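You operate a simulated robot arm through the tools that you are given. There is no shell and no other tool.

You run a simulated two-armed robot. Do the job below in one go: nothing can be reset, and whatever is moved stays where it is left.

TASK
Put the basil and the chives back in the herb carousel.
Fine: a bay each; finish with the empty bay in the gap.

It is judged by the outcome, as a careful person would: the job done as asked, and still so three seconds after it is handed in. It fails if anything else is knocked over, pushed out of place, dropped, spilled or broken.

THE ROBOT
Two 7-joint arms with two-finger grippers on one trunk that stands fixed in place. Base frame: the origin is at the foot of the trunk, x ahead of it, y to its left, z up. Readings come in cm, degrees, newtons and seconds.
The left shoulder is at [2.7, 17.5, 132.9], the right one opposite. With the tool pointing down near the work surface each hand reaches from about 18 to 82 cm from the base axis, measured 20 degrees to its own side. Payload 2.94 kg a hand.
The tool frame of a hand sits at the grasp point between the pads (the TCP): z along the fingers, y along the line on which they close. The tips reach 3 cm beyond it. The gripper opens to 13.8 cm; its body begins 10.9 cm behind the TCP.
Orientation is told as [roll, pitch, yaw] about the base's x, y, z axes, in that order, counted from this pose: with the fingers straight down and closing along the base's y, the tool's x points along the base's -x, its y along +y and its z along -z.

THE INTERFACE
- The arms move only by the tool step_arm. It takes "left_steps", "right_steps" or both (then of equal length, played together; a hand with none holds still); each is one flat list of numbers, 6 for each row, row after row: the shift along the tool's x, y, z in cm, then the turn, a rotation vector about the tool's x, y, z in degrees. In form: [dx, dy, dz, wx, wy, wz, dx, dy, dz, wx, wy, wz, ...]. A call has 1 to 20 rows; each row shifts and turns the commanded pose from where the row before left it, along the tool's axes as they then stand. "left_jaw" and "right_jaw" are, for a hand that has rows, the opening, from 0 (shut) to 1 (fully open), set as the call begins (left out, the last holds). A row lasts 0.2 s, in which the tool goes at most 5 cm and 8.6 degrees; a call with a longer step from one row to the next is refused whole, and so is a gripper value outside its range. A pose out of reach is approached as far as the arm can. The call stops where the force on the tool passes 40 N (or 10 N more than at its start, if that is more) or the arm is blocked; 0.2 s more then pass. Each finger travels about 4.5 cm/s and halts on what it meets, pressing with about 21 N; the grip force reading is that of the motor and also rises with nothing between the fingers. The clock runs only during rows and for 0.2 s after the last one: add rows that do not move to give the fingers time. It gives the time, the measured TCP pose, the force on the tool (base axes), the opening and the grip force at its end, in the units of the frame above (readings bear some noise), with the torque about the TCP (base axes, N m) and any sound that the robot's microphone picked up, and new pictures: "views" is both (left out), scene, wrist or none (wrist: the cameras of the hands that moved).
- Cameras (640 x 400 px; columns grow to the right, rows downward): "scene" is now at [7.2, 2.84, 180.91]; the picture's right is [0.31, -0.95, 0.00], its down [-0.67, -0.22, -0.71] and it looks along [0.68, 0.22, -0.70] (base axes); focal length 331 px, centre (320, 200). "left" rides on the left gripper at [7.1, -1.9, -14.6] in its tool frame; the picture's right is [0.26, 0.97, 0.00], its down [-0.85, 0.23, -0.48] and it looks along [-0.46, 0.12, 0.88] (tool axes); focal length 280 px, centre (320, 200). "right" rides on the right gripper at [7.1, 1.9, -14.6] in its tool frame; the picture's right is [-0.26, 0.97, 0.00], its down [-0.85, -0.23, -0.48] and it looks along [-0.46, -0.13, 0.88] (tool axes); focal length 280 px, centre (320, 200).
- raise_lower(by): moves the trunk up (or, below 0, down) by that many cm; the arms and the scene camera ride with it, the base frame stays. It gives what a move gives, with no picture.
- turn_head(pan, tilt): turns the head with the scene camera to pan (to the left, within 120 degrees either way) and tilt (down, from -29 to 69), counted from straight ahead of the robot (the tilt from the chest, where the trunk bows). It gives what a move gives, and a new picture of the scene camera.
- probe_pixels(camera, pixels): for up to 12 pixels [column, row] of the newest picture of that camera ("zoom" is the newest enlarged one), the place [x, y, z] in the base frame of the surface seen there, good to about 0.2 cm. The clock stands still meanwhile.
- inspect(camera, box): a new picture of the part [left, top, right, bottom] of that camera's present view, enlarged. The clock stands still meanwhile.
- job_done(): hands the job in; it is judged then, once.

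Unless the task says otherwise, let go and move clear before handing in.

The tools are called after "Request:" by a JSON object that holds its "method" and its "body". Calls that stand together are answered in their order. step_arm: Moves the arms, as the interface text tells. Its arguments: {"type":"object","properties":{"left_steps":{"type":"array"},"left_jaw":{"type":"number"},"right_steps":{"type":"array"},"right_jaw":{"type":"number"},"views":{"type":"string","enum":["both","scene","wrist","none"]}},"required":[]} The other tools are called the same way: raise_lower (by) moves the trunk up or down; turn_head (pan, tilt) turns the head that bears the scene camera; probe_pixels (camera, pixels) gives the place of the surface under pixels of a picture; inspect (camera, box) takes an enlarged picture of a part of a camera's view; job_done () hands the job in.

At the start:

```text
time_s: 0.0
left_tcp_pos: [53.08, 49.93, 139.08]
left_ee_rot: [0.0, 0.1, 0.2]
left_wrist_force: [0.9, -0.2, -0.5]
left_moment: [0.01, 0.01, -0.02]
left_width: 13.79
left_finger_force: 0.0
right_tcp_pos: [50.7, -6.3, 143.59]
right_ee_rot: [0.1, 0.0, 0.1]
right_wrist_force: [0.5, -0.6, 0.6]
right_moment: [0.02, 0.0, -0.02]
right_width: 13.81
right_finger_force: 0.0
trunk travel left (down, up): [-50.0, 23.4]
head pan, tilt (commanded): [18.1, 44.5]
```

scene: 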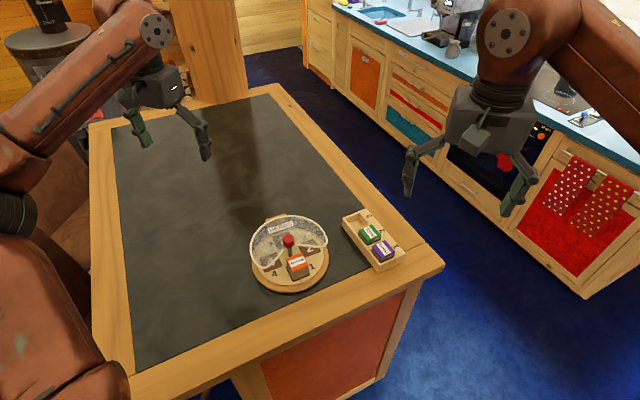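
right: 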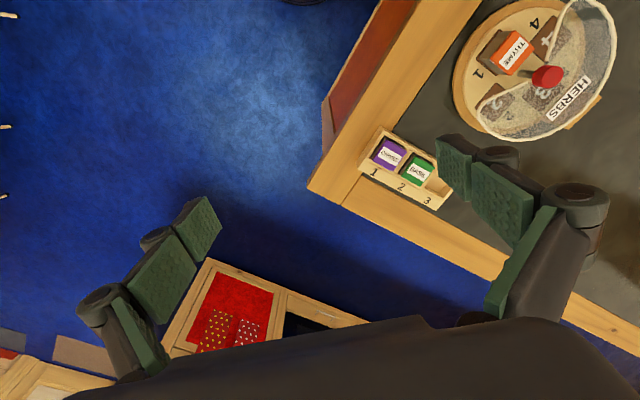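
left: 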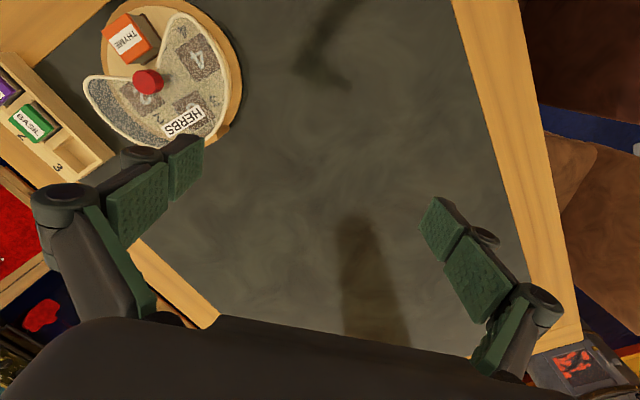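

The scene shows the carousel around pixel (289,253) with a thyme jar at its gap, and a rack at (373,243) holding the green basil and purple chives jars. I'll look closer before moving.

Request:
{"method": "inspect", "body": {"camera": "scene", "box": [230, 190, 430, 315]}}

Request:
{"method": "inspect", "body": {"camera": "right", "box": [350, 0, 640, 220]}}

Request:
{"method": "inspect", "body": {"camera": "left", "box": [0, 0, 260, 200]}}

```text
3.20 times, centred on (330, 252) of scene
```

zoom: 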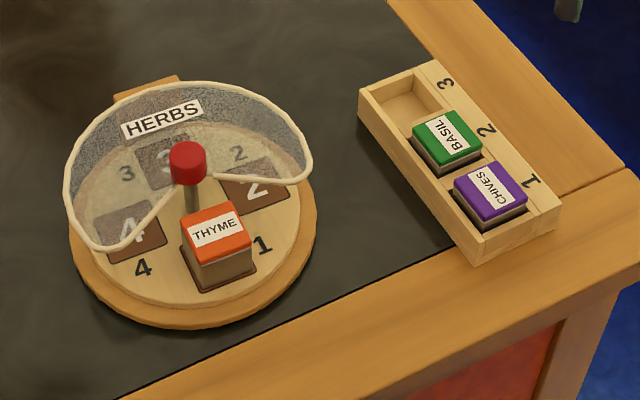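

```text
1.82 times, centred on (495, 110) of right
```

zoom: 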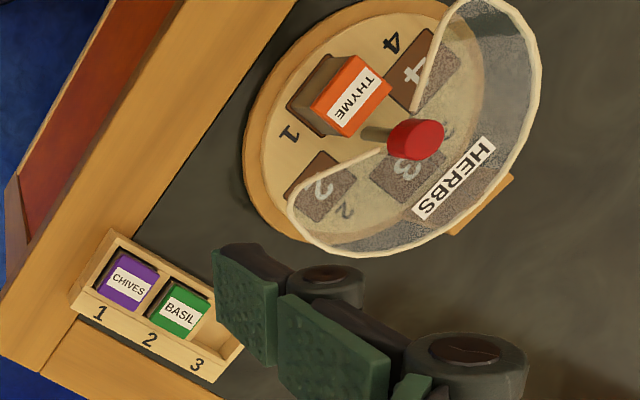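

```text
2.00 times, centred on (130, 100) of left
```

zoom: 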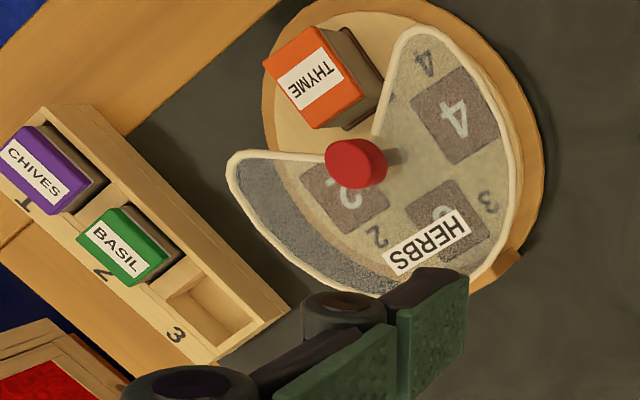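

The carousel has four numbered bays, with thyme in bay 1 at the gap of a clear cover and a red knob in the middle. I'll measure the geometry with probes.

Request:
{"method": "inspect", "body": {"camera": "scene", "box": [240, 205, 340, 300]}}

```text
4.21 times, centred on (290, 252) of scene
```

zoom: 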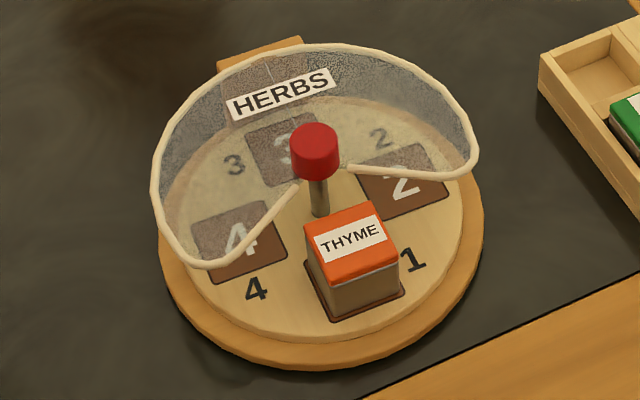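

Request:
{"method": "probe_pixels", "body": {"camera": "zoom", "pixels": [[313, 138], [316, 165], [319, 205], [350, 215], [315, 225], [385, 262], [360, 295], [325, 318], [245, 290], [420, 262], [300, 355], [470, 240]]}}

Request:
{"method": "probe_pixels", "body": {"camera": "zoom", "pixels": [[285, 92], [155, 185], [205, 265], [478, 160], [430, 176], [380, 55], [240, 235], [400, 190], [290, 150], [260, 50], [270, 55], [560, 300]]}}

```text
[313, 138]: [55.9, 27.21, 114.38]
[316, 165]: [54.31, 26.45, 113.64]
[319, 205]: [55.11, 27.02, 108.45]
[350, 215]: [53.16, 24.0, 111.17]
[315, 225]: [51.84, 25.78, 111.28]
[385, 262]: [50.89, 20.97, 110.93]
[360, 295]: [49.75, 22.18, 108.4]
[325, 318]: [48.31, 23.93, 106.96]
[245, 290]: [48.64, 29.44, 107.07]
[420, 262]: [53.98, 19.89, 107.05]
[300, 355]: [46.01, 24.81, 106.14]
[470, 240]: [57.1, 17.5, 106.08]
```

```text
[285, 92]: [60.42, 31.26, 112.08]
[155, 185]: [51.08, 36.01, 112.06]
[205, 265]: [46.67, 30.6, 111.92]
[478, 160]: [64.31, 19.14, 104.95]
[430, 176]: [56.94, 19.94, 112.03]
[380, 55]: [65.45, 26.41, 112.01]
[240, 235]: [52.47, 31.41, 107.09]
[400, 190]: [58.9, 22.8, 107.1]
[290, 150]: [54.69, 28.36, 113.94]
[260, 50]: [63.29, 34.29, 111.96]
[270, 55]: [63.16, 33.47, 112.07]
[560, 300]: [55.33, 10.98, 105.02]
```

Table top is z≈105, turntable top z≈107.05, cover z≈112 and knob top z≈114.4 near (55.6, 27). Next I'll measure the rack with the jars.

Request:
{"method": "inspect", "body": {"camera": "scene", "box": [330, 195, 420, 280]}}

```text
4.71 times, centred on (375, 238) of scene
```

zoom: 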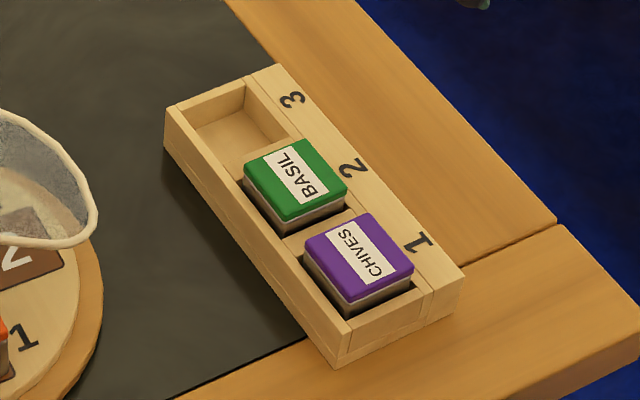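

Request:
{"method": "probe_pixels", "body": {"camera": "zoom", "pixels": [[249, 172], [302, 143], [344, 184], [288, 217], [310, 243], [366, 216], [411, 262], [350, 298], [240, 125], [338, 335], [452, 268], [290, 75]]}}

Request:
{"method": "probe_pixels", "body": {"camera": "zoom", "pixels": [[295, 180], [360, 255], [270, 218], [330, 297], [340, 228], [297, 240], [400, 295], [318, 225], [175, 112], [240, 75], [290, 140], [430, 290]]}}

```text
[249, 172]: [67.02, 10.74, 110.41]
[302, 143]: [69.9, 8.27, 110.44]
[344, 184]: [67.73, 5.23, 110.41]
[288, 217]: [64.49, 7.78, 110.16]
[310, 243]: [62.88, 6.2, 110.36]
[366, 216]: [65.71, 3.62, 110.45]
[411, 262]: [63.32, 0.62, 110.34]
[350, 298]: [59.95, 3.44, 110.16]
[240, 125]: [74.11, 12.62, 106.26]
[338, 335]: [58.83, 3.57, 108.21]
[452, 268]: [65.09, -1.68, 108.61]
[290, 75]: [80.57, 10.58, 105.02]
```

```text
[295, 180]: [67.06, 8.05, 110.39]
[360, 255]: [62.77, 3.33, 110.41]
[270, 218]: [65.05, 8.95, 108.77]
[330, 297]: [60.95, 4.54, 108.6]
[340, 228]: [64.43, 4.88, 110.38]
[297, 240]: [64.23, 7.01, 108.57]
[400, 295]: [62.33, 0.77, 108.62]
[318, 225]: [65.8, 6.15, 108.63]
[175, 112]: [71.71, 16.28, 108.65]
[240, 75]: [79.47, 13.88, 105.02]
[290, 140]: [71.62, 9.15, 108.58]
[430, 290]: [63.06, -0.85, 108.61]
```

Rack top is z≈108.6, jar tops z≈110.4, with basil near (67.3, 8.0) and chives near (63.0, 3.5). I'll bring the right wrist camera over the rack for a precise top view, staying high.

Request:
{"method": "step_arm", "body": {"right_steps": [-2.6, 2.0, 2.6, 0, 0, 0, -2.6, 2.0, 2.6, 0, 0, 0, -2.6, 2.0, 2.6, 0, 0, 0, -2.6, 2.0, 2.6, 0, 0, 0, -2.6, 2.0, 2.6, 0, 0, 0, -2.6, 2.0, 2.6, 0, 0, 0, -2.6, 2.0, 2.6, 0, 0, 0], "views": "both"}}

```text
time_s: 1.6
left_tcp_pos: [53.17, 50.54, 138.76]
left_ee_rot: [-0.3, 0.1, 0.1]
left_wrist_force: [-0.5, 0.4, -0.2]
left_moment: [-0.06, -0.05, 0.01]
left_width: 13.82
left_finger_force: 0.0
right_tcp_pos: [68.22, 7.44, 125.65]
right_ee_rot: [-0.2, -0.1, 0.2]
right_wrist_force: [-0.6, 1.1, 0.1]
right_moment: [-0.14, 0.0, 0.0]
right_width: 13.79
right_finger_force: 0.0
right hand out of reach, approached as far as the arm can: row 7
trunk travel left (down, up): [-50.0, 23.4]
head pan, tilt (commanded): [18.1, 44.5]
```

scene: 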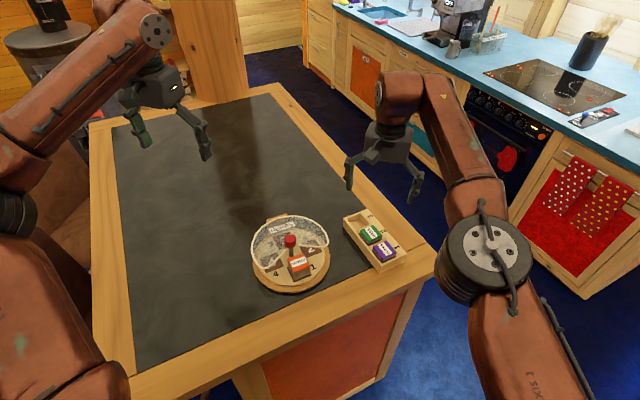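
right: 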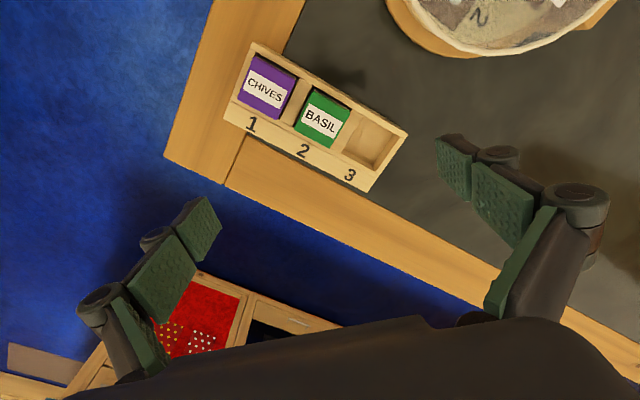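

The right camera now sees the rack clearly, chives at (265,87), basil at (321,118) and empty slot at (370,143). I'll zoom and probe corners.

Request:
{"method": "inspect", "body": {"camera": "right", "box": [210, 30, 420, 200]}}

```text
2.35 times, centred on (315, 115) of right
```

zoom: 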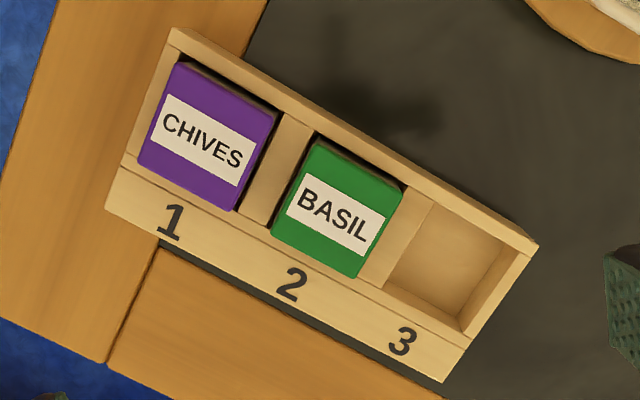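

Request:
{"method": "probe_pixels", "body": {"camera": "zoom", "pixels": [[181, 66], [275, 111], [234, 207], [140, 164], [317, 143], [402, 189], [355, 275], [274, 230], [172, 32], [534, 245], [107, 205], [443, 380]]}}

Request:
{"method": "probe_pixels", "body": {"camera": "zoom", "pixels": [[207, 137], [337, 209], [300, 120], [255, 205], [415, 190], [375, 280], [430, 205], [525, 250], [460, 328], [388, 285], [180, 45], [130, 160]]}}

```text
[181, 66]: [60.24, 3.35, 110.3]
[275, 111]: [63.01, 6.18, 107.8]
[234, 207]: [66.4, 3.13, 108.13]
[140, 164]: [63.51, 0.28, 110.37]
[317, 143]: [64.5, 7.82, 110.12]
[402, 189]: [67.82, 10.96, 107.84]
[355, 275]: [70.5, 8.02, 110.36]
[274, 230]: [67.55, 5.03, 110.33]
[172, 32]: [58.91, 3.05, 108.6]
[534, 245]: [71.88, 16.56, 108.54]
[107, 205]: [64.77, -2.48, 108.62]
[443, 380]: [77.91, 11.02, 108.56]
```

```text
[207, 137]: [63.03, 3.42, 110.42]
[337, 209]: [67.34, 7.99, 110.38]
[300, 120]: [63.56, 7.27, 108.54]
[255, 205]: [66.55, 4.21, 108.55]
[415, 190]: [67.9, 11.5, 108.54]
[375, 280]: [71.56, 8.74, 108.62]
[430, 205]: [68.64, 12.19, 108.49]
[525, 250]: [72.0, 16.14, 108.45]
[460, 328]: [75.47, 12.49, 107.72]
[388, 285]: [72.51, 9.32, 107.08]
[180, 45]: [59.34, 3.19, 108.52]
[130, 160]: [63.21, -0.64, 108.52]
```

Rack long axis runs at about 46° and the jars are aligned to it, with basil ≈(67.4, 7.9) and chives ≈(63.1, 3.35). Now I'll bring the left wrist camera over the carousel, staying above z≈120, to measure it.

Request:
{"method": "step_arm", "body": {"left_steps": [-0.7, -3.5, 2.1, 0, 0, 0, -0.7, -3.5, 2.1, 0, 0, 0, -0.7, -3.5, 2.1, 0, 0, 0, -0.7, -3.5, 2.1, 0, 0, 0, -0.7, -3.5, 2.1, 0, 0, 0, -0.7, -3.5, 2.1, 0, 0, 0, -0.7, -3.5, 2.1, 0, 0, 0], "views": "both"}}

```text
time_s: 3.2
left_tcp_pos: [57.9, 25.6, 124.31]
left_ee_rot: [-0.1, 0.2, 0.1]
left_wrist_force: [-0.1, 0.0, 0.2]
left_moment: [0.04, 0.03, 0.01]
left_width: 13.78
left_finger_force: 0.0
right_tcp_pos: [68.2, 7.08, 125.43]
right_ee_rot: [0.0, 0.0, 0.0]
right_wrist_force: [0.0, 0.0, -0.5]
right_moment: [0.02, 0.03, -0.01]
right_width: 13.78
right_finger_force: 0.1
trunk travel left (down, up): [-50.0, 23.4]
head pan, tilt (commanded): [18.1, 44.5]
```

scene: 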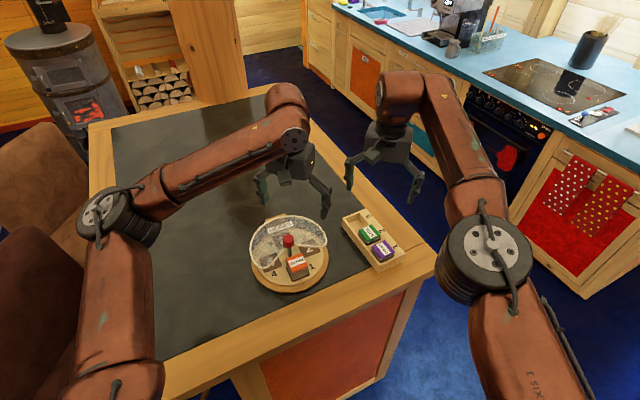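
left: 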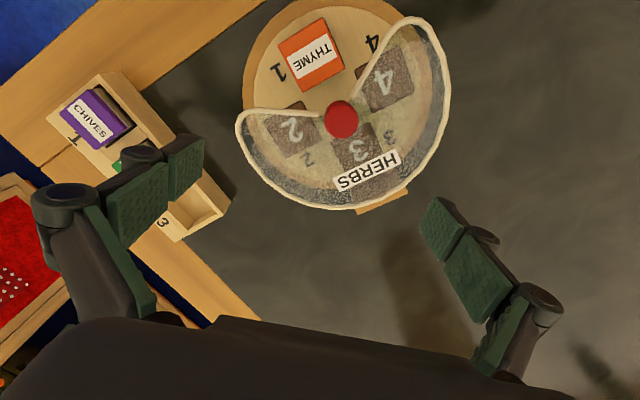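

Request:
{"method": "inspect", "body": {"camera": "left", "box": [230, 0, 460, 220]}}

```text
1.82 times, centred on (345, 110) of left
```

zoom: 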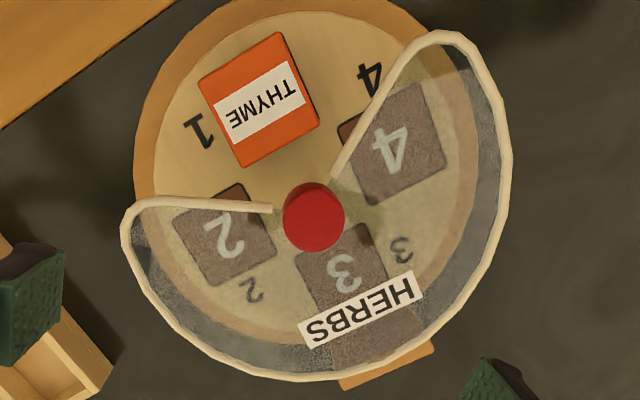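

Request:
{"method": "probe_pixels", "body": {"camera": "zoom", "pixels": [[318, 222], [288, 222], [344, 225], [318, 250], [200, 82], [276, 34], [318, 124], [246, 165], [259, 100], [136, 150], [300, 3], [180, 36]]}}

Request:
{"method": "probe_pixels", "body": {"camera": "zoom", "pixels": [[123, 225], [140, 200], [270, 209], [333, 178], [432, 33], [510, 150], [235, 188], [195, 282], [275, 255], [355, 175], [420, 90], [340, 125]]}}

```text
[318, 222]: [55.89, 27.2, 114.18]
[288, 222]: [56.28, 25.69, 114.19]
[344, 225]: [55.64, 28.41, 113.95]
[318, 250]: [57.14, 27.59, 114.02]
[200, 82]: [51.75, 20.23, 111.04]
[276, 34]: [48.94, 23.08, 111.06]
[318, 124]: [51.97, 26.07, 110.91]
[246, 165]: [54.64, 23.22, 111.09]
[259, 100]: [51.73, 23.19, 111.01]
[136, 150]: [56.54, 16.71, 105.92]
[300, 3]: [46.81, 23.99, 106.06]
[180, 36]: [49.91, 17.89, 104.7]
```

```text
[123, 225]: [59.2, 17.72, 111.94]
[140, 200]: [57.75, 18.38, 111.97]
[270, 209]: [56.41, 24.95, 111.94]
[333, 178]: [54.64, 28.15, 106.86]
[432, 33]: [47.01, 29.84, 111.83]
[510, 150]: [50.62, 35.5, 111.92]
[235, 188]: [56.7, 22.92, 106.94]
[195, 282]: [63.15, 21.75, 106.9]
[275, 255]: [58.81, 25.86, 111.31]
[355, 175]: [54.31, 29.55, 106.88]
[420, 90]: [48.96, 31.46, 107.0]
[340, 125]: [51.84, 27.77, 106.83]
```

Thyme's corners give its center ≈(51.8, 23.15), edges at 45°, radius ≈5.65 from the knob ≈(55.9, 27.1). I'll probe the fingers themselves to know their size before going near the cover.

Request:
{"method": "probe_pixels", "body": {"camera": "left", "pixels": [[203, 137], [203, 178], [170, 205], [168, 160], [182, 140], [135, 155], [110, 195], [112, 240], [425, 235], [437, 200], [465, 240], [490, 240]]}}

Request:
{"method": "inspect", "body": {"camera": "left", "box": [400, 180, 580, 380]}}

Request:
{"method": "inspect", "body": {"camera": "scene", "box": [230, 120, 430, 290]}}

```text
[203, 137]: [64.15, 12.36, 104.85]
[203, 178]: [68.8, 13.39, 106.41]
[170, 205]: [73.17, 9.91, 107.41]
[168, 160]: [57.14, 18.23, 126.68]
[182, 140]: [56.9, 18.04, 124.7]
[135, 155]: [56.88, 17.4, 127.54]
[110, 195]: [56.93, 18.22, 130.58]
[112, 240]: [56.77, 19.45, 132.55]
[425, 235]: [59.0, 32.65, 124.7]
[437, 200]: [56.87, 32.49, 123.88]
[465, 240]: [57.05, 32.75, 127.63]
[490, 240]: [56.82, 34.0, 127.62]
```

```text
2.00 times, centred on (490, 280) of left
```

zoom: 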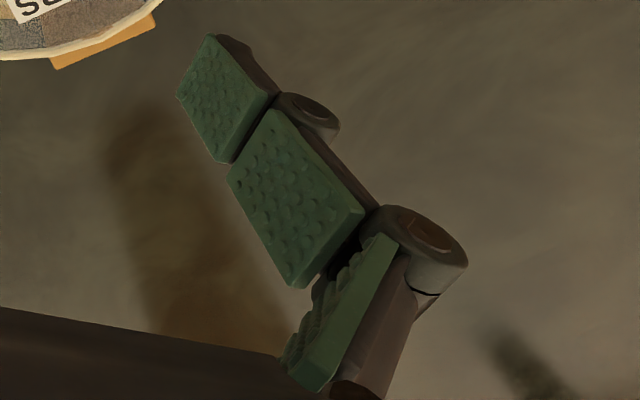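

```text
2.35 times, centred on (330, 205) of scene
```

zoom: 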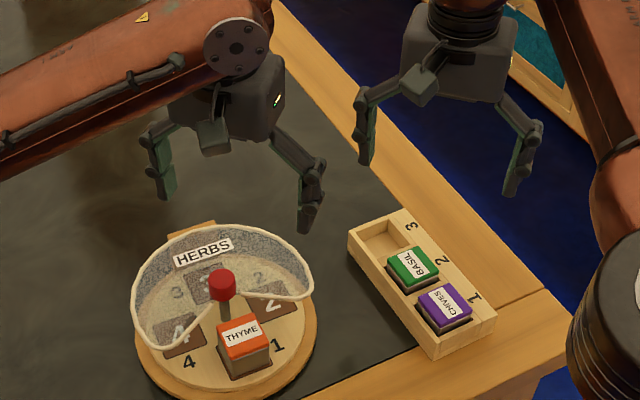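

The pads are about 2.2 cm wide, and the open tips sit only ~0.4 cm below the TCP (z 123.9 vs 124.3), so tips likely extend as the jaws close. I'll partially close both jaws at height and probe how far the tips reach.

Request:
{"method": "step_arm", "body": {"left_steps": [0, 0, 0, 0, 0, 0, 0, 0, 0, 0, 0, 0, 0, 0, 0, 0, 0, 0, 0, 0, 0, 0, 0, 0, 0, 0, 0, 0, 0, 0, 0, 0, 0, 0, 0, 0, 0, 0, 0, 0, 0, 0, 0, 0, 0, 0, 0, 0], "right_steps": [0, 0, 0, 0, 0, 0, 0, 0, 0, 0, 0, 0, 0, 0, 0, 0, 0, 0, 0, 0, 0, 0, 0, 0, 0, 0, 0, 0, 0, 0, 0, 0, 0, 0, 0, 0, 0, 0, 0, 0, 0, 0, 0, 0, 0, 0, 0, 0], "left_jaw": 0.3, "right_jaw": 0.42, "views": "both"}}

```text
time_s: 5.0
left_tcp_pos: [58.03, 25.63, 124.27]
left_ee_rot: [-0.1, 0.0, 0.1]
left_wrist_force: [0.5, 0.4, -1.1]
left_moment: [0.02, -0.01, 0.01]
left_width: 4.14
left_finger_force: 0.1
right_tcp_pos: [68.24, 7.03, 125.59]
right_ee_rot: [0.1, 0.1, 0.0]
right_wrist_force: [0.0, -0.6, 0.3]
right_moment: [-0.01, 0.01, 0.01]
right_width: 5.8
right_finger_force: 0.1
trunk travel left (down, up): [-50.0, 23.4]
head pan, tilt (commanded): [18.1, 44.5]
```

scene: 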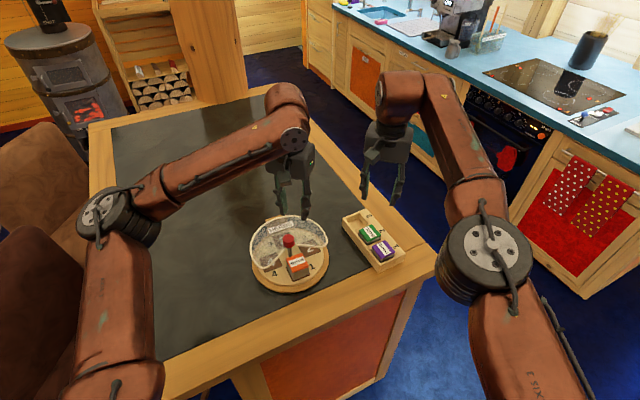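
right: 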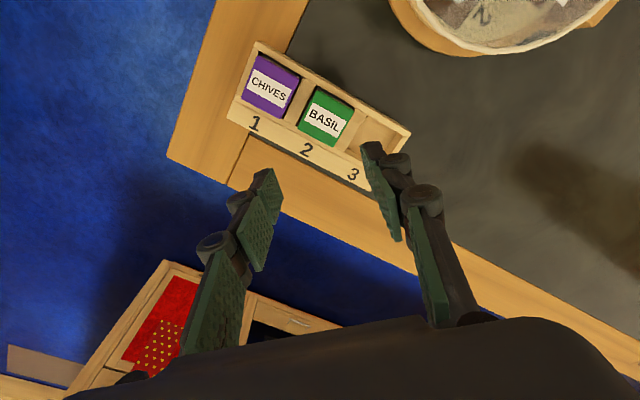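
left: 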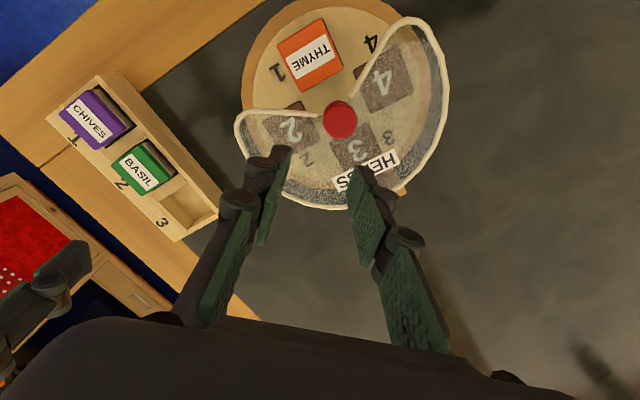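

Request:
{"method": "inspect", "body": {"camera": "left", "box": [180, 120, 460, 350]}}

Request:
{"method": "probe_pixels", "body": {"camera": "left", "pixels": [[286, 152], [282, 160], [268, 210], [262, 235], [355, 172], [362, 200], [372, 255], [268, 165], [252, 180], [372, 175], [390, 195], [395, 260]]}}

Request:
{"method": "probe_pixels", "body": {"camera": "right", "pixels": [[264, 180], [270, 175], [275, 200], [260, 260], [375, 150], [365, 155], [380, 185], [398, 235], [255, 175], [240, 200], [395, 165], [420, 195]]}}

```text
1.74 times, centred on (320, 235) of left
```

zoom: 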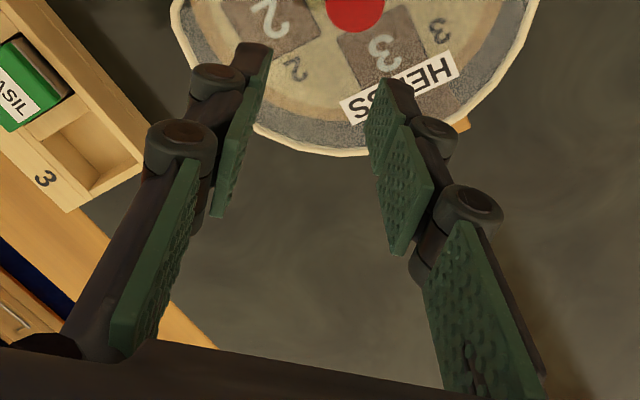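

```text
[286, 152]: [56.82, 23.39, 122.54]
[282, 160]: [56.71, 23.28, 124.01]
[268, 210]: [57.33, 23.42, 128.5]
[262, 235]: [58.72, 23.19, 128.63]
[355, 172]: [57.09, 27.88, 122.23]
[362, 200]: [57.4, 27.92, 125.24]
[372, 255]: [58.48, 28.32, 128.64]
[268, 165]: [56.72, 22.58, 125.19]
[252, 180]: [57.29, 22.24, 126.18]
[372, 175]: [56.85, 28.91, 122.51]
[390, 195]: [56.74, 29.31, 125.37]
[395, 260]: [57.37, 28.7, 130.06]
```

```text
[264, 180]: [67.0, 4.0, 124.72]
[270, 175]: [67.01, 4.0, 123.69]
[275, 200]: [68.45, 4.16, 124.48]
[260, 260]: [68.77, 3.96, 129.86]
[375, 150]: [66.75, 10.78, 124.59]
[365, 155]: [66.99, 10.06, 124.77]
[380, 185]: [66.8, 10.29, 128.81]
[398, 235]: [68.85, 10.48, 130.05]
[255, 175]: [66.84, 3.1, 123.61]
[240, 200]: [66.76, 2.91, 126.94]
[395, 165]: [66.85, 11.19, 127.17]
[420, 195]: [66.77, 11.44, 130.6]
```

At 4.1 cm opening the tips reach ~2.2 cm beyond the TCP, and at 5.8 cm ~1.9 cm. Next I'll check the knob's lower edge and the cover edge near it, so I know the height to grip at.

Request:
{"method": "inspect", "body": {"camera": "scene", "box": [265, 220, 315, 260]}}

```text
10.00 times, centred on (290, 240) of scene
```

zoom: 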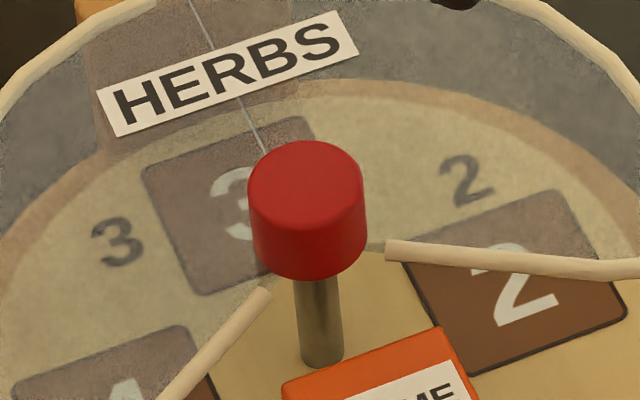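

Request:
{"method": "probe_pixels", "body": {"camera": "zoom", "pixels": [[306, 172], [308, 225], [306, 270], [306, 277], [255, 200], [363, 195], [310, 147], [306, 212], [395, 250], [265, 292], [320, 320], [240, 130]]}}

```text
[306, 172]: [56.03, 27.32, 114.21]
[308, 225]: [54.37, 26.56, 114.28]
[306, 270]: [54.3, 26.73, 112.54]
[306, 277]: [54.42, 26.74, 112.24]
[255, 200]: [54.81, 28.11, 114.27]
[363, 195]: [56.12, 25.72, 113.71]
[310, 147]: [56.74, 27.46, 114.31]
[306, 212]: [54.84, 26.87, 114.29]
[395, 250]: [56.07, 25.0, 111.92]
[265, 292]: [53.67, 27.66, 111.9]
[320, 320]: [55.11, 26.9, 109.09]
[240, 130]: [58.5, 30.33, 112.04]
```

The knob is ~2.8 cm across, z 112.2–114.3, centered ≈(55.75, 27.1). I'll move the left hand over it, pre-rotate to yaw +45°, and retreat the right hand slightly upward-right so they stay clear.

Request:
{"method": "step_arm", "body": {"left_steps": [1.14, 0.74, 0, 0, 0, 0, 1.14, 0.73, 0, 0, 0, 0, 0, 0, 0, 0, 0, -7.5, 0, 0, 0, 0, 0, -7.5, 0, 0, 0, 0, 0, -7.5, 0, 0, 0, 0, 0, -7.5, 0, 0, 0, 0, 0, -7.5, 0, 0, 0, 0, 0, -7.5, 0, 0, 0, 0, 0, 0], "left_jaw": 0.4, "views": "both"}}

```text
time_s: 7.0
left_tcp_pos: [55.78, 27.0, 124.26]
left_ee_rot: [0.0, 0.2, 45.2]
left_wrist_force: [-0.8, 0.4, 0.0]
left_moment: [0.0, -0.02, 0.03]
left_width: 5.48
left_finger_force: 0.0
right_tcp_pos: [68.21, 7.05, 125.62]
right_ee_rot: [0.1, 0.0, 0.0]
right_wrist_force: [0.4, 0.0, -0.7]
right_moment: [-0.01, 0.04, -0.05]
right_width: 5.83
right_finger_force: 0.1
trunk travel left (down, up): [-50.0, 23.4]
head pan, tilt (commanded): [18.1, 44.5]
```

scene: 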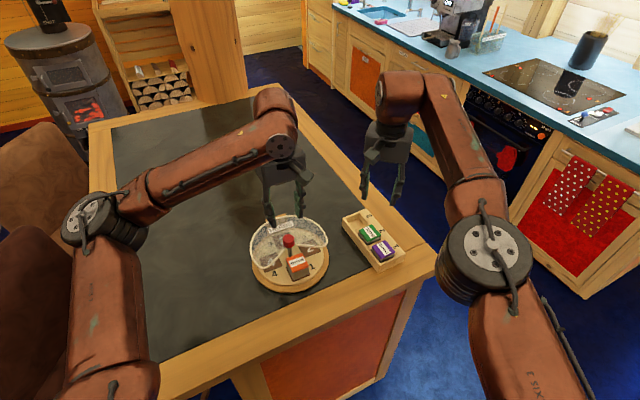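
left: 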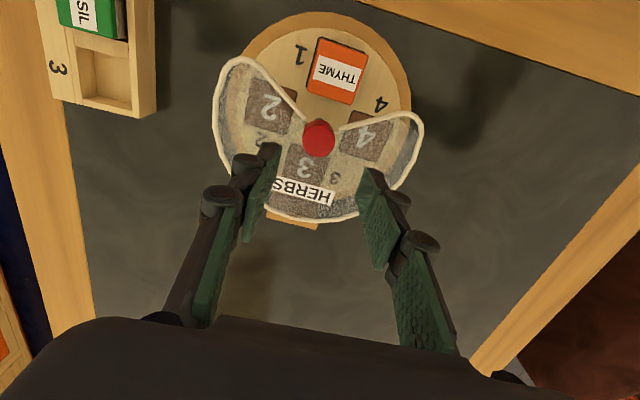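

The knob at pixel (318,138) matches the expected on-axis pixel (320,139), so the left hand is centered. I'll descend most of the way and check.

Request:
{"method": "step_arm", "body": {"left_steps": [0, 0, 2, 0, 0, 0, 0, 0, 2, 0, 0, 0, 0, 0, 2, 0, 0, 0, 0, 0, 1, 0, 0, 0], "views": "both"}}

```text
time_s: 8.0
left_tcp_pos: [55.91, 26.99, 117.34]
left_ee_rot: [0.0, 0.1, 45.0]
left_wrist_force: [-0.4, 0.2, 0.7]
left_moment: [0.03, 0.02, 0.01]
left_width: 5.52
left_finger_force: 0.0
right_tcp_pos: [68.17, 7.03, 125.57]
right_ee_rot: [-0.1, 0.0, -0.1]
right_wrist_force: [0.0, 0.3, 0.7]
right_moment: [-0.02, 0.03, -0.01]
right_width: 5.81
right_finger_force: 0.1
trunk travel left (down, up): [-50.0, 23.4]
head pan, tilt (commanded): [18.1, 44.5]
```

scene: 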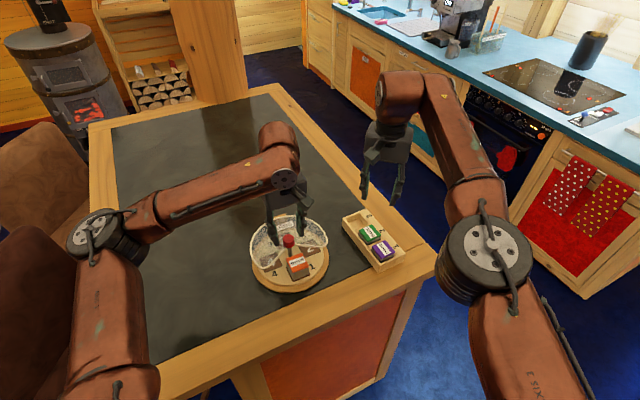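
left: 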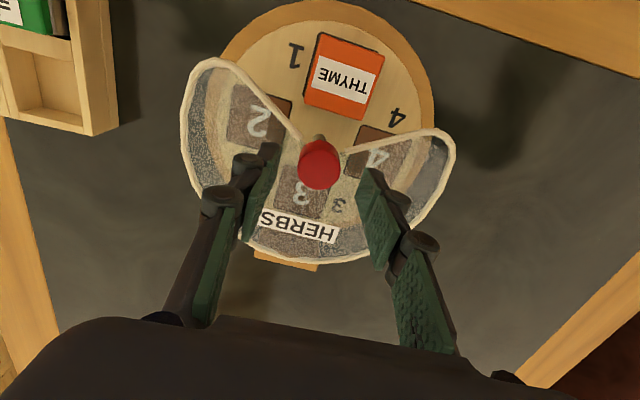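

Knob at (319,165) is centered between the fingers, all clear. I'll go down 2 cm more to put the tips beside the knob but above the cover.

Request:
{"method": "step_arm", "body": {"left_steps": [0, 0, 1, 0, 0, 0, 0, 0, 1, 0, 0, 0, 0, 0, 0, 0, 0, 0], "views": "both"}}

Request:
{"method": "inspect", "body": {"camera": "scene", "box": [250, 200, 330, 260]}}

Request:
{"method": "inspect", "body": {"camera": "left", "box": [220, 100, 420, 260]}}

```text
time_s: 8.8
left_tcp_pos: [55.84, 27.04, 115.42]
left_ee_rot: [0.0, 0.1, 44.9]
left_wrist_force: [0.5, 0.3, -0.4]
left_moment: [0.0, 0.0, 0.0]
left_width: 5.5
left_finger_force: 0.0
right_tcp_pos: [68.24, 7.06, 125.66]
right_ee_rot: [0.1, 0.0, 0.0]
right_wrist_force: [0.9, 0.9, 0.5]
right_moment: [0.03, -0.01, -0.02]
right_width: 5.81
right_finger_force: 0.1
trunk travel left (down, up): [-50.0, 23.4]
head pan, tilt (commanded): [18.1, 44.5]
```

scene: 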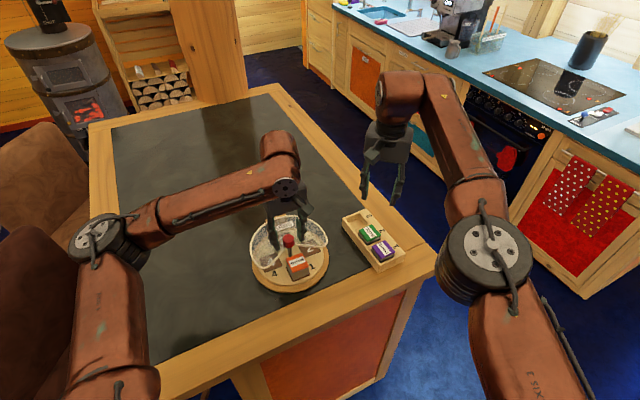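
left: 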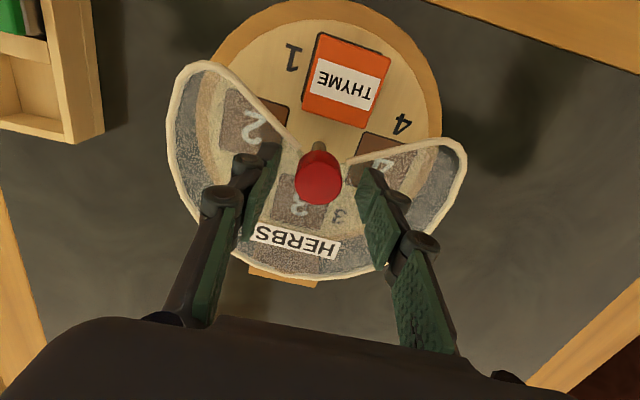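

```text
6.67 times, centred on (290, 230) of scene
```

zoom: 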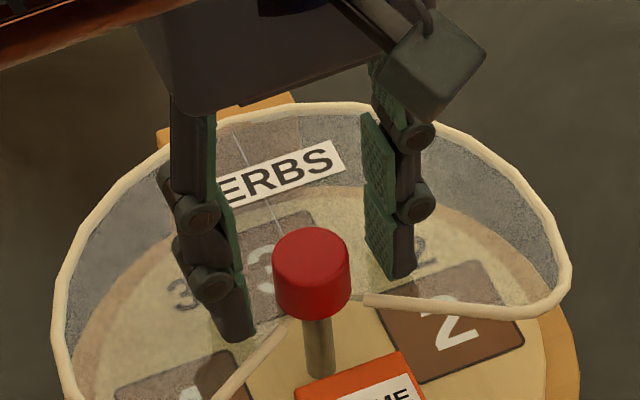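

```text
2.50 times, centred on (320, 180) of left
```

zoom: 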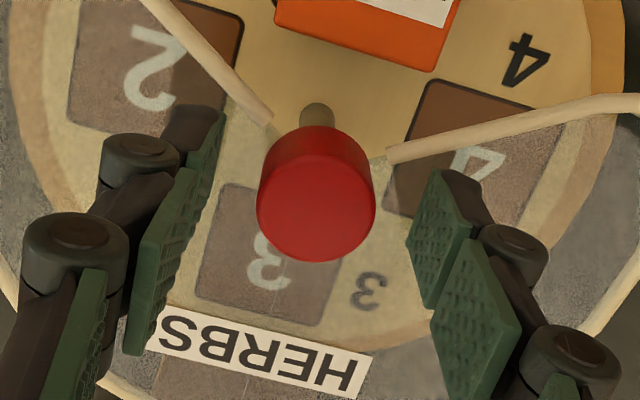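

Request:
{"method": "probe_pixels", "body": {"camera": "scene", "pixels": [[277, 250], [276, 249], [302, 241], [302, 240], [278, 248]]}}

Request:
{"method": "probe_pixels", "body": {"camera": "zoom", "pixels": [[218, 112], [440, 172], [195, 110], [460, 175], [415, 300], [315, 200]]}}

```text
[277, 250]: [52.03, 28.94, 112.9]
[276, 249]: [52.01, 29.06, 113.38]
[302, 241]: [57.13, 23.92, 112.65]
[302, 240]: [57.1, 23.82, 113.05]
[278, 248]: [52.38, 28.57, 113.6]
```

```text
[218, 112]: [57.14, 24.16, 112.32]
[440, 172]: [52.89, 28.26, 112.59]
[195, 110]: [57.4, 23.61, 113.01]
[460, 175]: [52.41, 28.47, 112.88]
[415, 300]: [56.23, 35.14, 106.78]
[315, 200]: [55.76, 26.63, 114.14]
```

The tips are at z≈112.6 (about 2.8 cm beyond the TCP), a bit lower than I estimated, so I'll rise 0.5 cm before closing to stay clear of the cover at z≈112.1. Then I'll close on the knob.

Request:
{"method": "step_arm", "body": {"left_steps": [0, 0, -0.5, 0, 0, 0, 0, 0, 0, 0, 0, 0], "views": "none"}}

Request:
{"method": "step_arm", "body": {"left_steps": [0, 0, 0, 0, 0, 0, 0, 0, 0, 0, 0, 0, 0, 0, 0, 0, 0, 0, 0, 0, 0, 0, 0, 0, 0, 0, 0, 0, 0, 0], "left_jaw": 0.12, "views": "both"}}

Request:
{"method": "inspect", "body": {"camera": "left", "box": [220, 100, 420, 260]}}

Request:
{"method": "inspect", "body": {"camera": "scene", "box": [250, 200, 330, 260]}}

```text
time_s: 9.4
left_tcp_pos: [55.77, 27.03, 115.83]
left_ee_rot: [0.1, 0.1, 45.1]
left_wrist_force: [-0.3, 0.0, -0.2]
left_moment: [0.0, 0.0, -0.02]
left_width: 5.51
left_finger_force: 0.1
right_tcp_pos: [68.17, 7.14, 125.53]
right_ee_rot: [0.1, 0.0, 0.0]
right_wrist_force: [-0.9, 0.2, -0.7]
right_moment: [0.0, 0.0, -0.01]
right_width: 5.8
right_finger_force: 0.1
trunk travel left (down, up): [-50.0, 23.4]
head pan, tilt (commanded): [18.1, 44.5]
```

```text
time_s: 10.6
left_tcp_pos: [55.81, 26.99, 115.86]
left_ee_rot: [0.0, 0.1, 44.9]
left_wrist_force: [2.0, -0.9, 1.1]
left_moment: [-0.05, -0.07, 0.03]
left_width: 2.97
left_finger_force: 21.0
right_tcp_pos: [68.17, 7.07, 125.57]
right_ee_rot: [0.2, -0.1, 0.0]
right_wrist_force: [-0.4, 0.1, -0.7]
right_moment: [0.01, -0.01, 0.0]
right_width: 5.78
right_finger_force: 0.0
trunk travel left (down, up): [-50.0, 23.4]
head pan, tilt (commanded): [18.1, 44.5]
```

scene: 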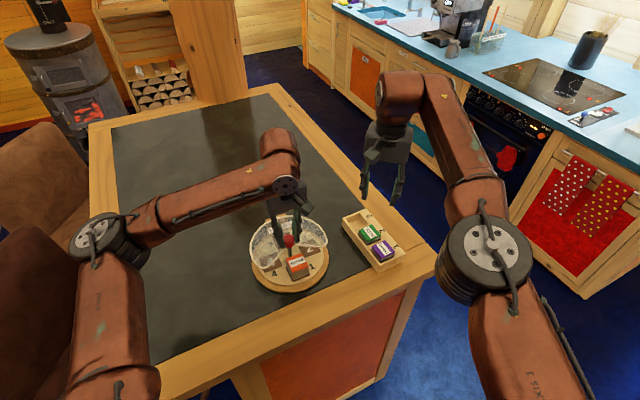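
left: 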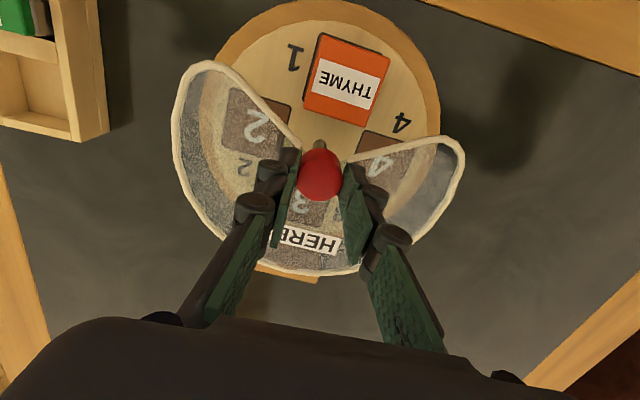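

```text
2.50 times, centred on (320, 180) of left
```

zoom: 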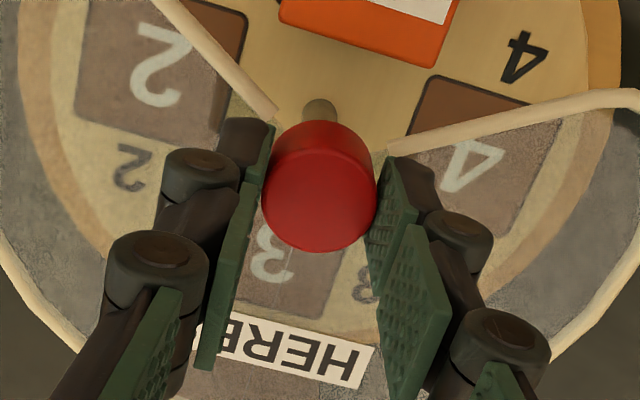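

```text
6.67 times, centred on (290, 230) of scene
```

zoom: 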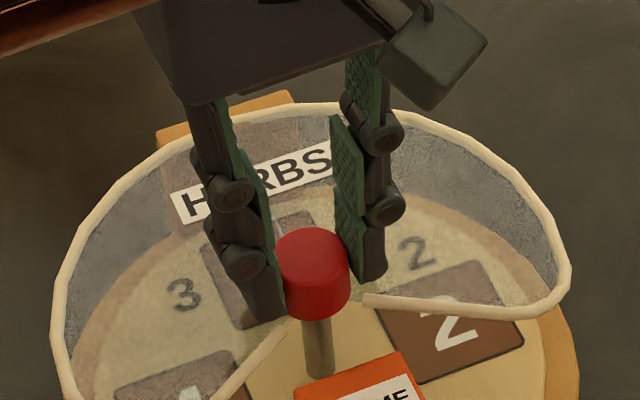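

The knob is held (width 2.97, 21 N) with tips clear of the cover. I'll turn clockwise a small test amount first.

Request:
{"method": "step_arm", "body": {"left_steps": [0, 0, 0, 0, 0, 5, 0, 0, 0, 0, 0, 5, 0, 0, 0, 0, 0, 5, 0, 0, 0, 0, 0, 0], "views": "both"}}

Request:
{"method": "inspect", "body": {"camera": "scene", "box": [230, 195, 350, 300]}}

```text
time_s: 11.6
left_tcp_pos: [55.8, 26.97, 115.69]
left_ee_rot: [0.0, -0.1, 29.9]
left_wrist_force: [4.0, 1.1, 6.9]
left_moment: [0.06, -0.18, 0.0]
left_width: 2.96
left_finger_force: 21.0
right_tcp_pos: [68.2, 7.12, 125.54]
right_ee_rot: [0.1, -0.1, 0.1]
right_wrist_force: [-0.2, 0.3, 0.8]
right_moment: [0.01, -0.03, 0.02]
right_width: 5.78
right_finger_force: 0.0
trunk travel left (down, up): [-50.0, 23.4]
head pan, tilt (commanded): [18.1, 44.5]
```

scene: 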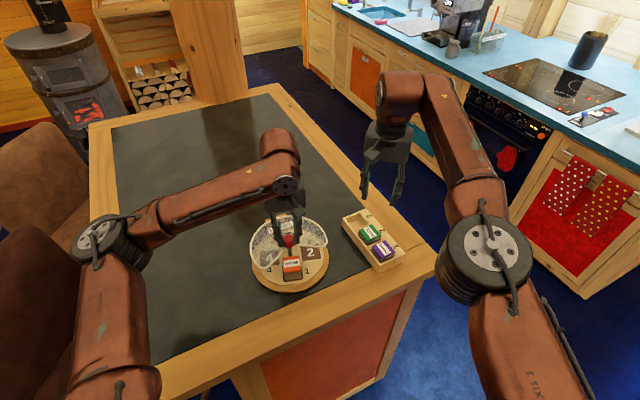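
left: 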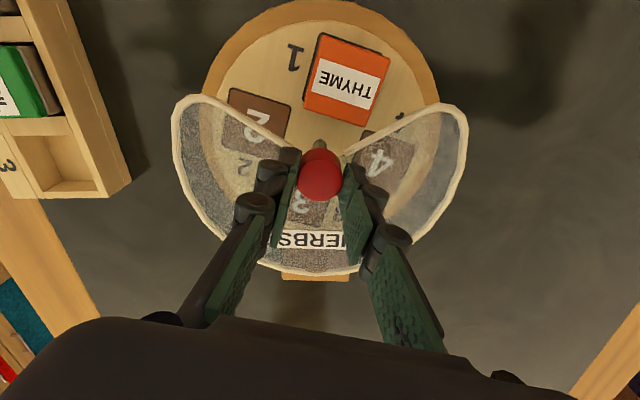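

```text
3.81 times, centred on (290, 248) of scene
```

zoom: 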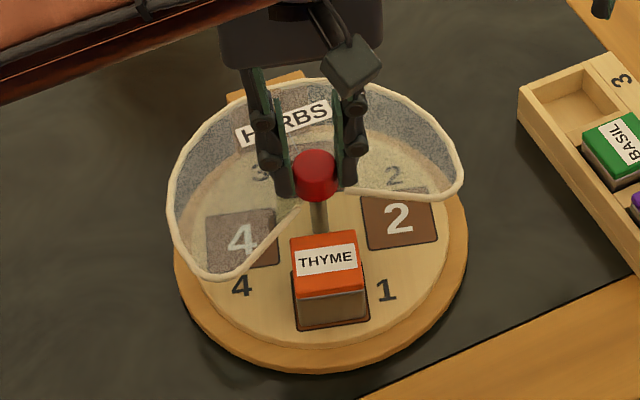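

The turntable follows the knob with no slip (thyme moved from (298,263) to (291,267)). I'll continue turning another 30° and watch thyme approach the cover's left edge.

Request:
{"method": "step_arm", "body": {"left_steps": [0, 0, 0, 0, 0, 5, 0, 0, 0, 0, 0, 5, 0, 0, 0, 0, 0, 5, 0, 0, 0, 0, 0, 5, 0, 0, 0, 0, 0, 0], "views": "scene"}}

Request:
{"method": "inspect", "body": {"camera": "scene", "box": [230, 195, 350, 300]}}

```text
time_s: 12.8
left_tcp_pos: [55.72, 26.9, 115.93]
left_ee_rot: [-0.2, 0.1, 10.0]
left_wrist_force: [1.9, 3.0, 2.7]
left_moment: [0.14, -0.25, -0.02]
left_width: 2.93
left_finger_force: 21.0
right_tcp_pos: [68.13, 7.17, 125.51]
right_ee_rot: [0.0, 0.0, 0.0]
right_wrist_force: [-0.4, 0.3, 0.1]
right_moment: [-0.02, 0.01, -0.02]
right_width: 5.79
right_finger_force: 0.0
trunk travel left (down, up): [-50.0, 23.4]
head pan, tilt (commanded): [18.1, 44.5]
```

scene: 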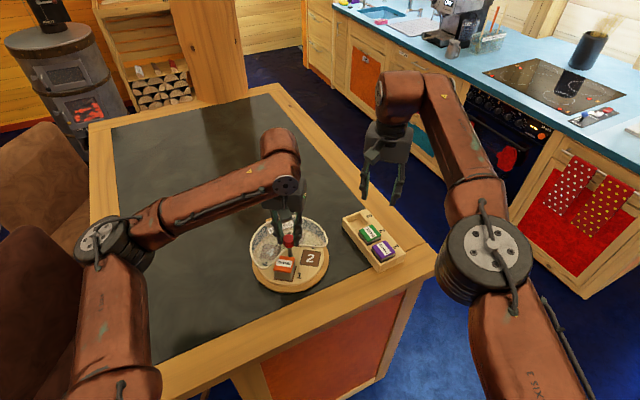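

```text
3.81 times, centred on (290, 248) of scene
```

zoom: 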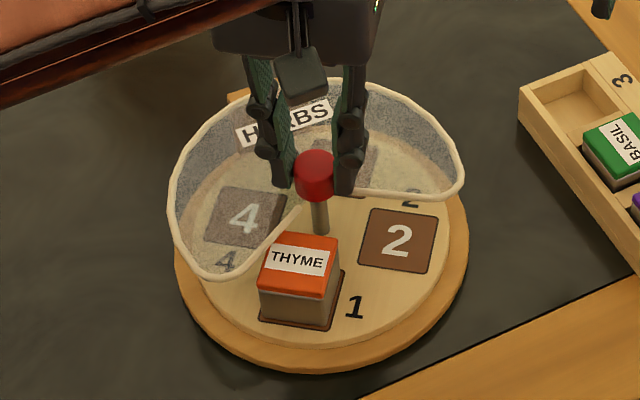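

Thyme's top-left corner is nearing the cover rim at (300,210) zoom; its top (111.1) should pass under the rim (≈111.9). I'll go on 15° and check for any contact.

Request:
{"method": "step_arm", "body": {"left_steps": [0, 0, 0, 0, 0, 5, 0, 0, 0, 0, 0, 5, 0, 0, 0, 0, 0, 5, 0, 0, 0, 0, 0, 0], "views": "scene"}}

Request:
{"method": "inspect", "body": {"camera": "scene", "box": [230, 195, 350, 300]}}

```text
time_s: 13.8
left_tcp_pos: [55.82, 27.0, 115.72]
left_ee_rot: [-0.1, 0.1, -4.9]
left_wrist_force: [-1.3, 2.6, -0.6]
left_moment: [0.09, 0.29, -0.03]
left_width: 2.93
left_finger_force: 21.0
right_tcp_pos: [68.13, 7.13, 125.65]
right_ee_rot: [0.0, 0.0, 0.0]
right_wrist_force: [0.8, 0.5, -0.9]
right_moment: [0.0, 0.01, -0.01]
right_width: 5.79
right_finger_force: 0.1
trunk travel left (down, up): [-50.0, 23.4]
head pan, tilt (commanded): [18.1, 44.5]
```

scene: 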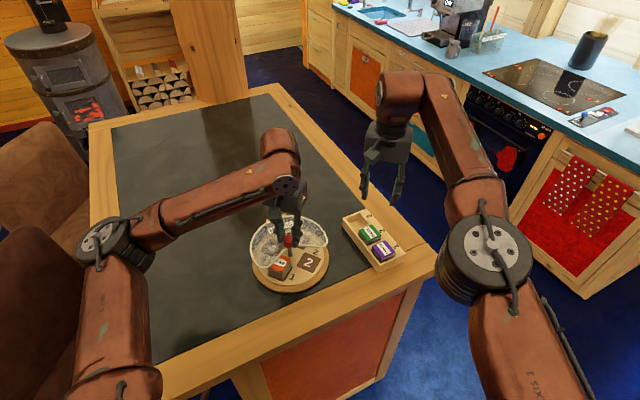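

```text
3.81 times, centred on (290, 248) of scene
```

zoom: 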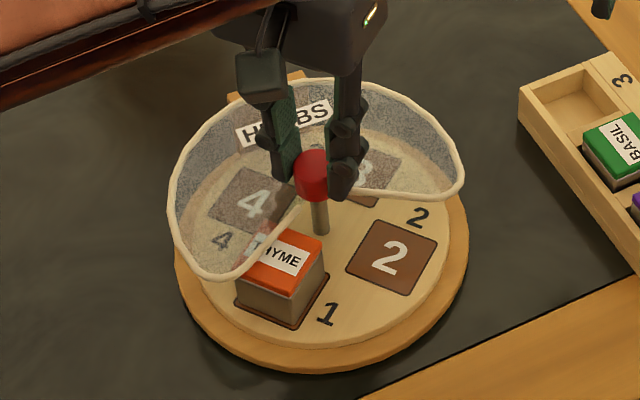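

Thyme slides under the rim without contact and stays square on its bay mark. I'll finish the remaining 40°.

Request:
{"method": "step_arm", "body": {"left_steps": [0, 0, 0, 0, 0, 5, 0, 0, 0, 0, 0, 5, 0, 0, 0, 0, 0, 5, 0, 0, 0, 0, 0, 5, 0, 0, 0, 0, 0, 5, 0, 0, 0, 0, 0, 5, 0, 0, 0, 0, 0, 5, 0, 0, 0, 0, 0, 5, 0, 0, 0, 0, 0, 0], "views": "both"}}

Request:
{"method": "inspect", "body": {"camera": "scene", "box": [230, 195, 350, 300]}}

```text
time_s: 15.8
left_tcp_pos: [55.9, 27.07, 115.77]
left_ee_rot: [0.0, -0.1, -45.0]
left_wrist_force: [3.8, -0.5, 3.2]
left_moment: [0.11, 0.02, -0.03]
left_width: 2.96
left_finger_force: 20.7
right_tcp_pos: [68.21, 7.11, 125.44]
right_ee_rot: [0.1, 0.0, 0.0]
right_wrist_force: [-0.3, 0.5, 0.2]
right_moment: [0.0, 0.02, 0.01]
right_width: 5.82
right_finger_force: 0.1
trunk travel left (down, up): [-50.0, 23.4]
head pan, tilt (commanded): [18.1, 44.5]
```

scene: 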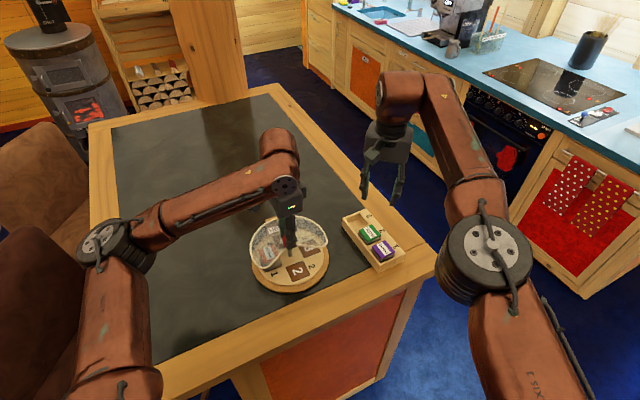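
left: 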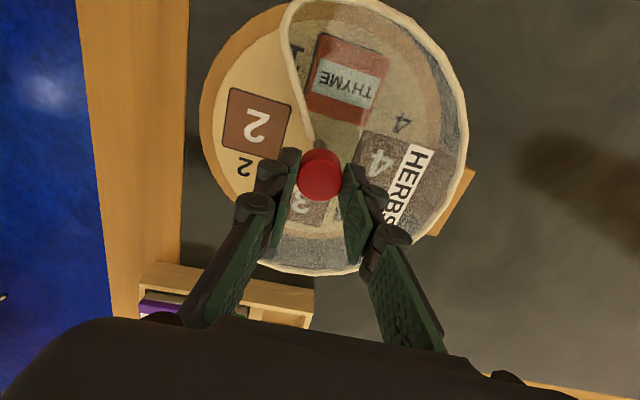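

```text
3.81 times, centred on (290, 248) of scene
```

zoom: 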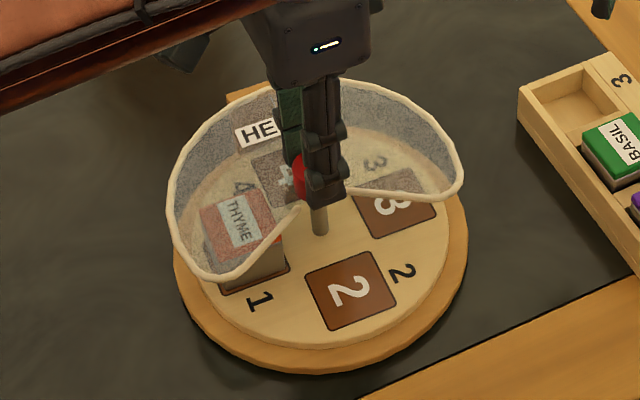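

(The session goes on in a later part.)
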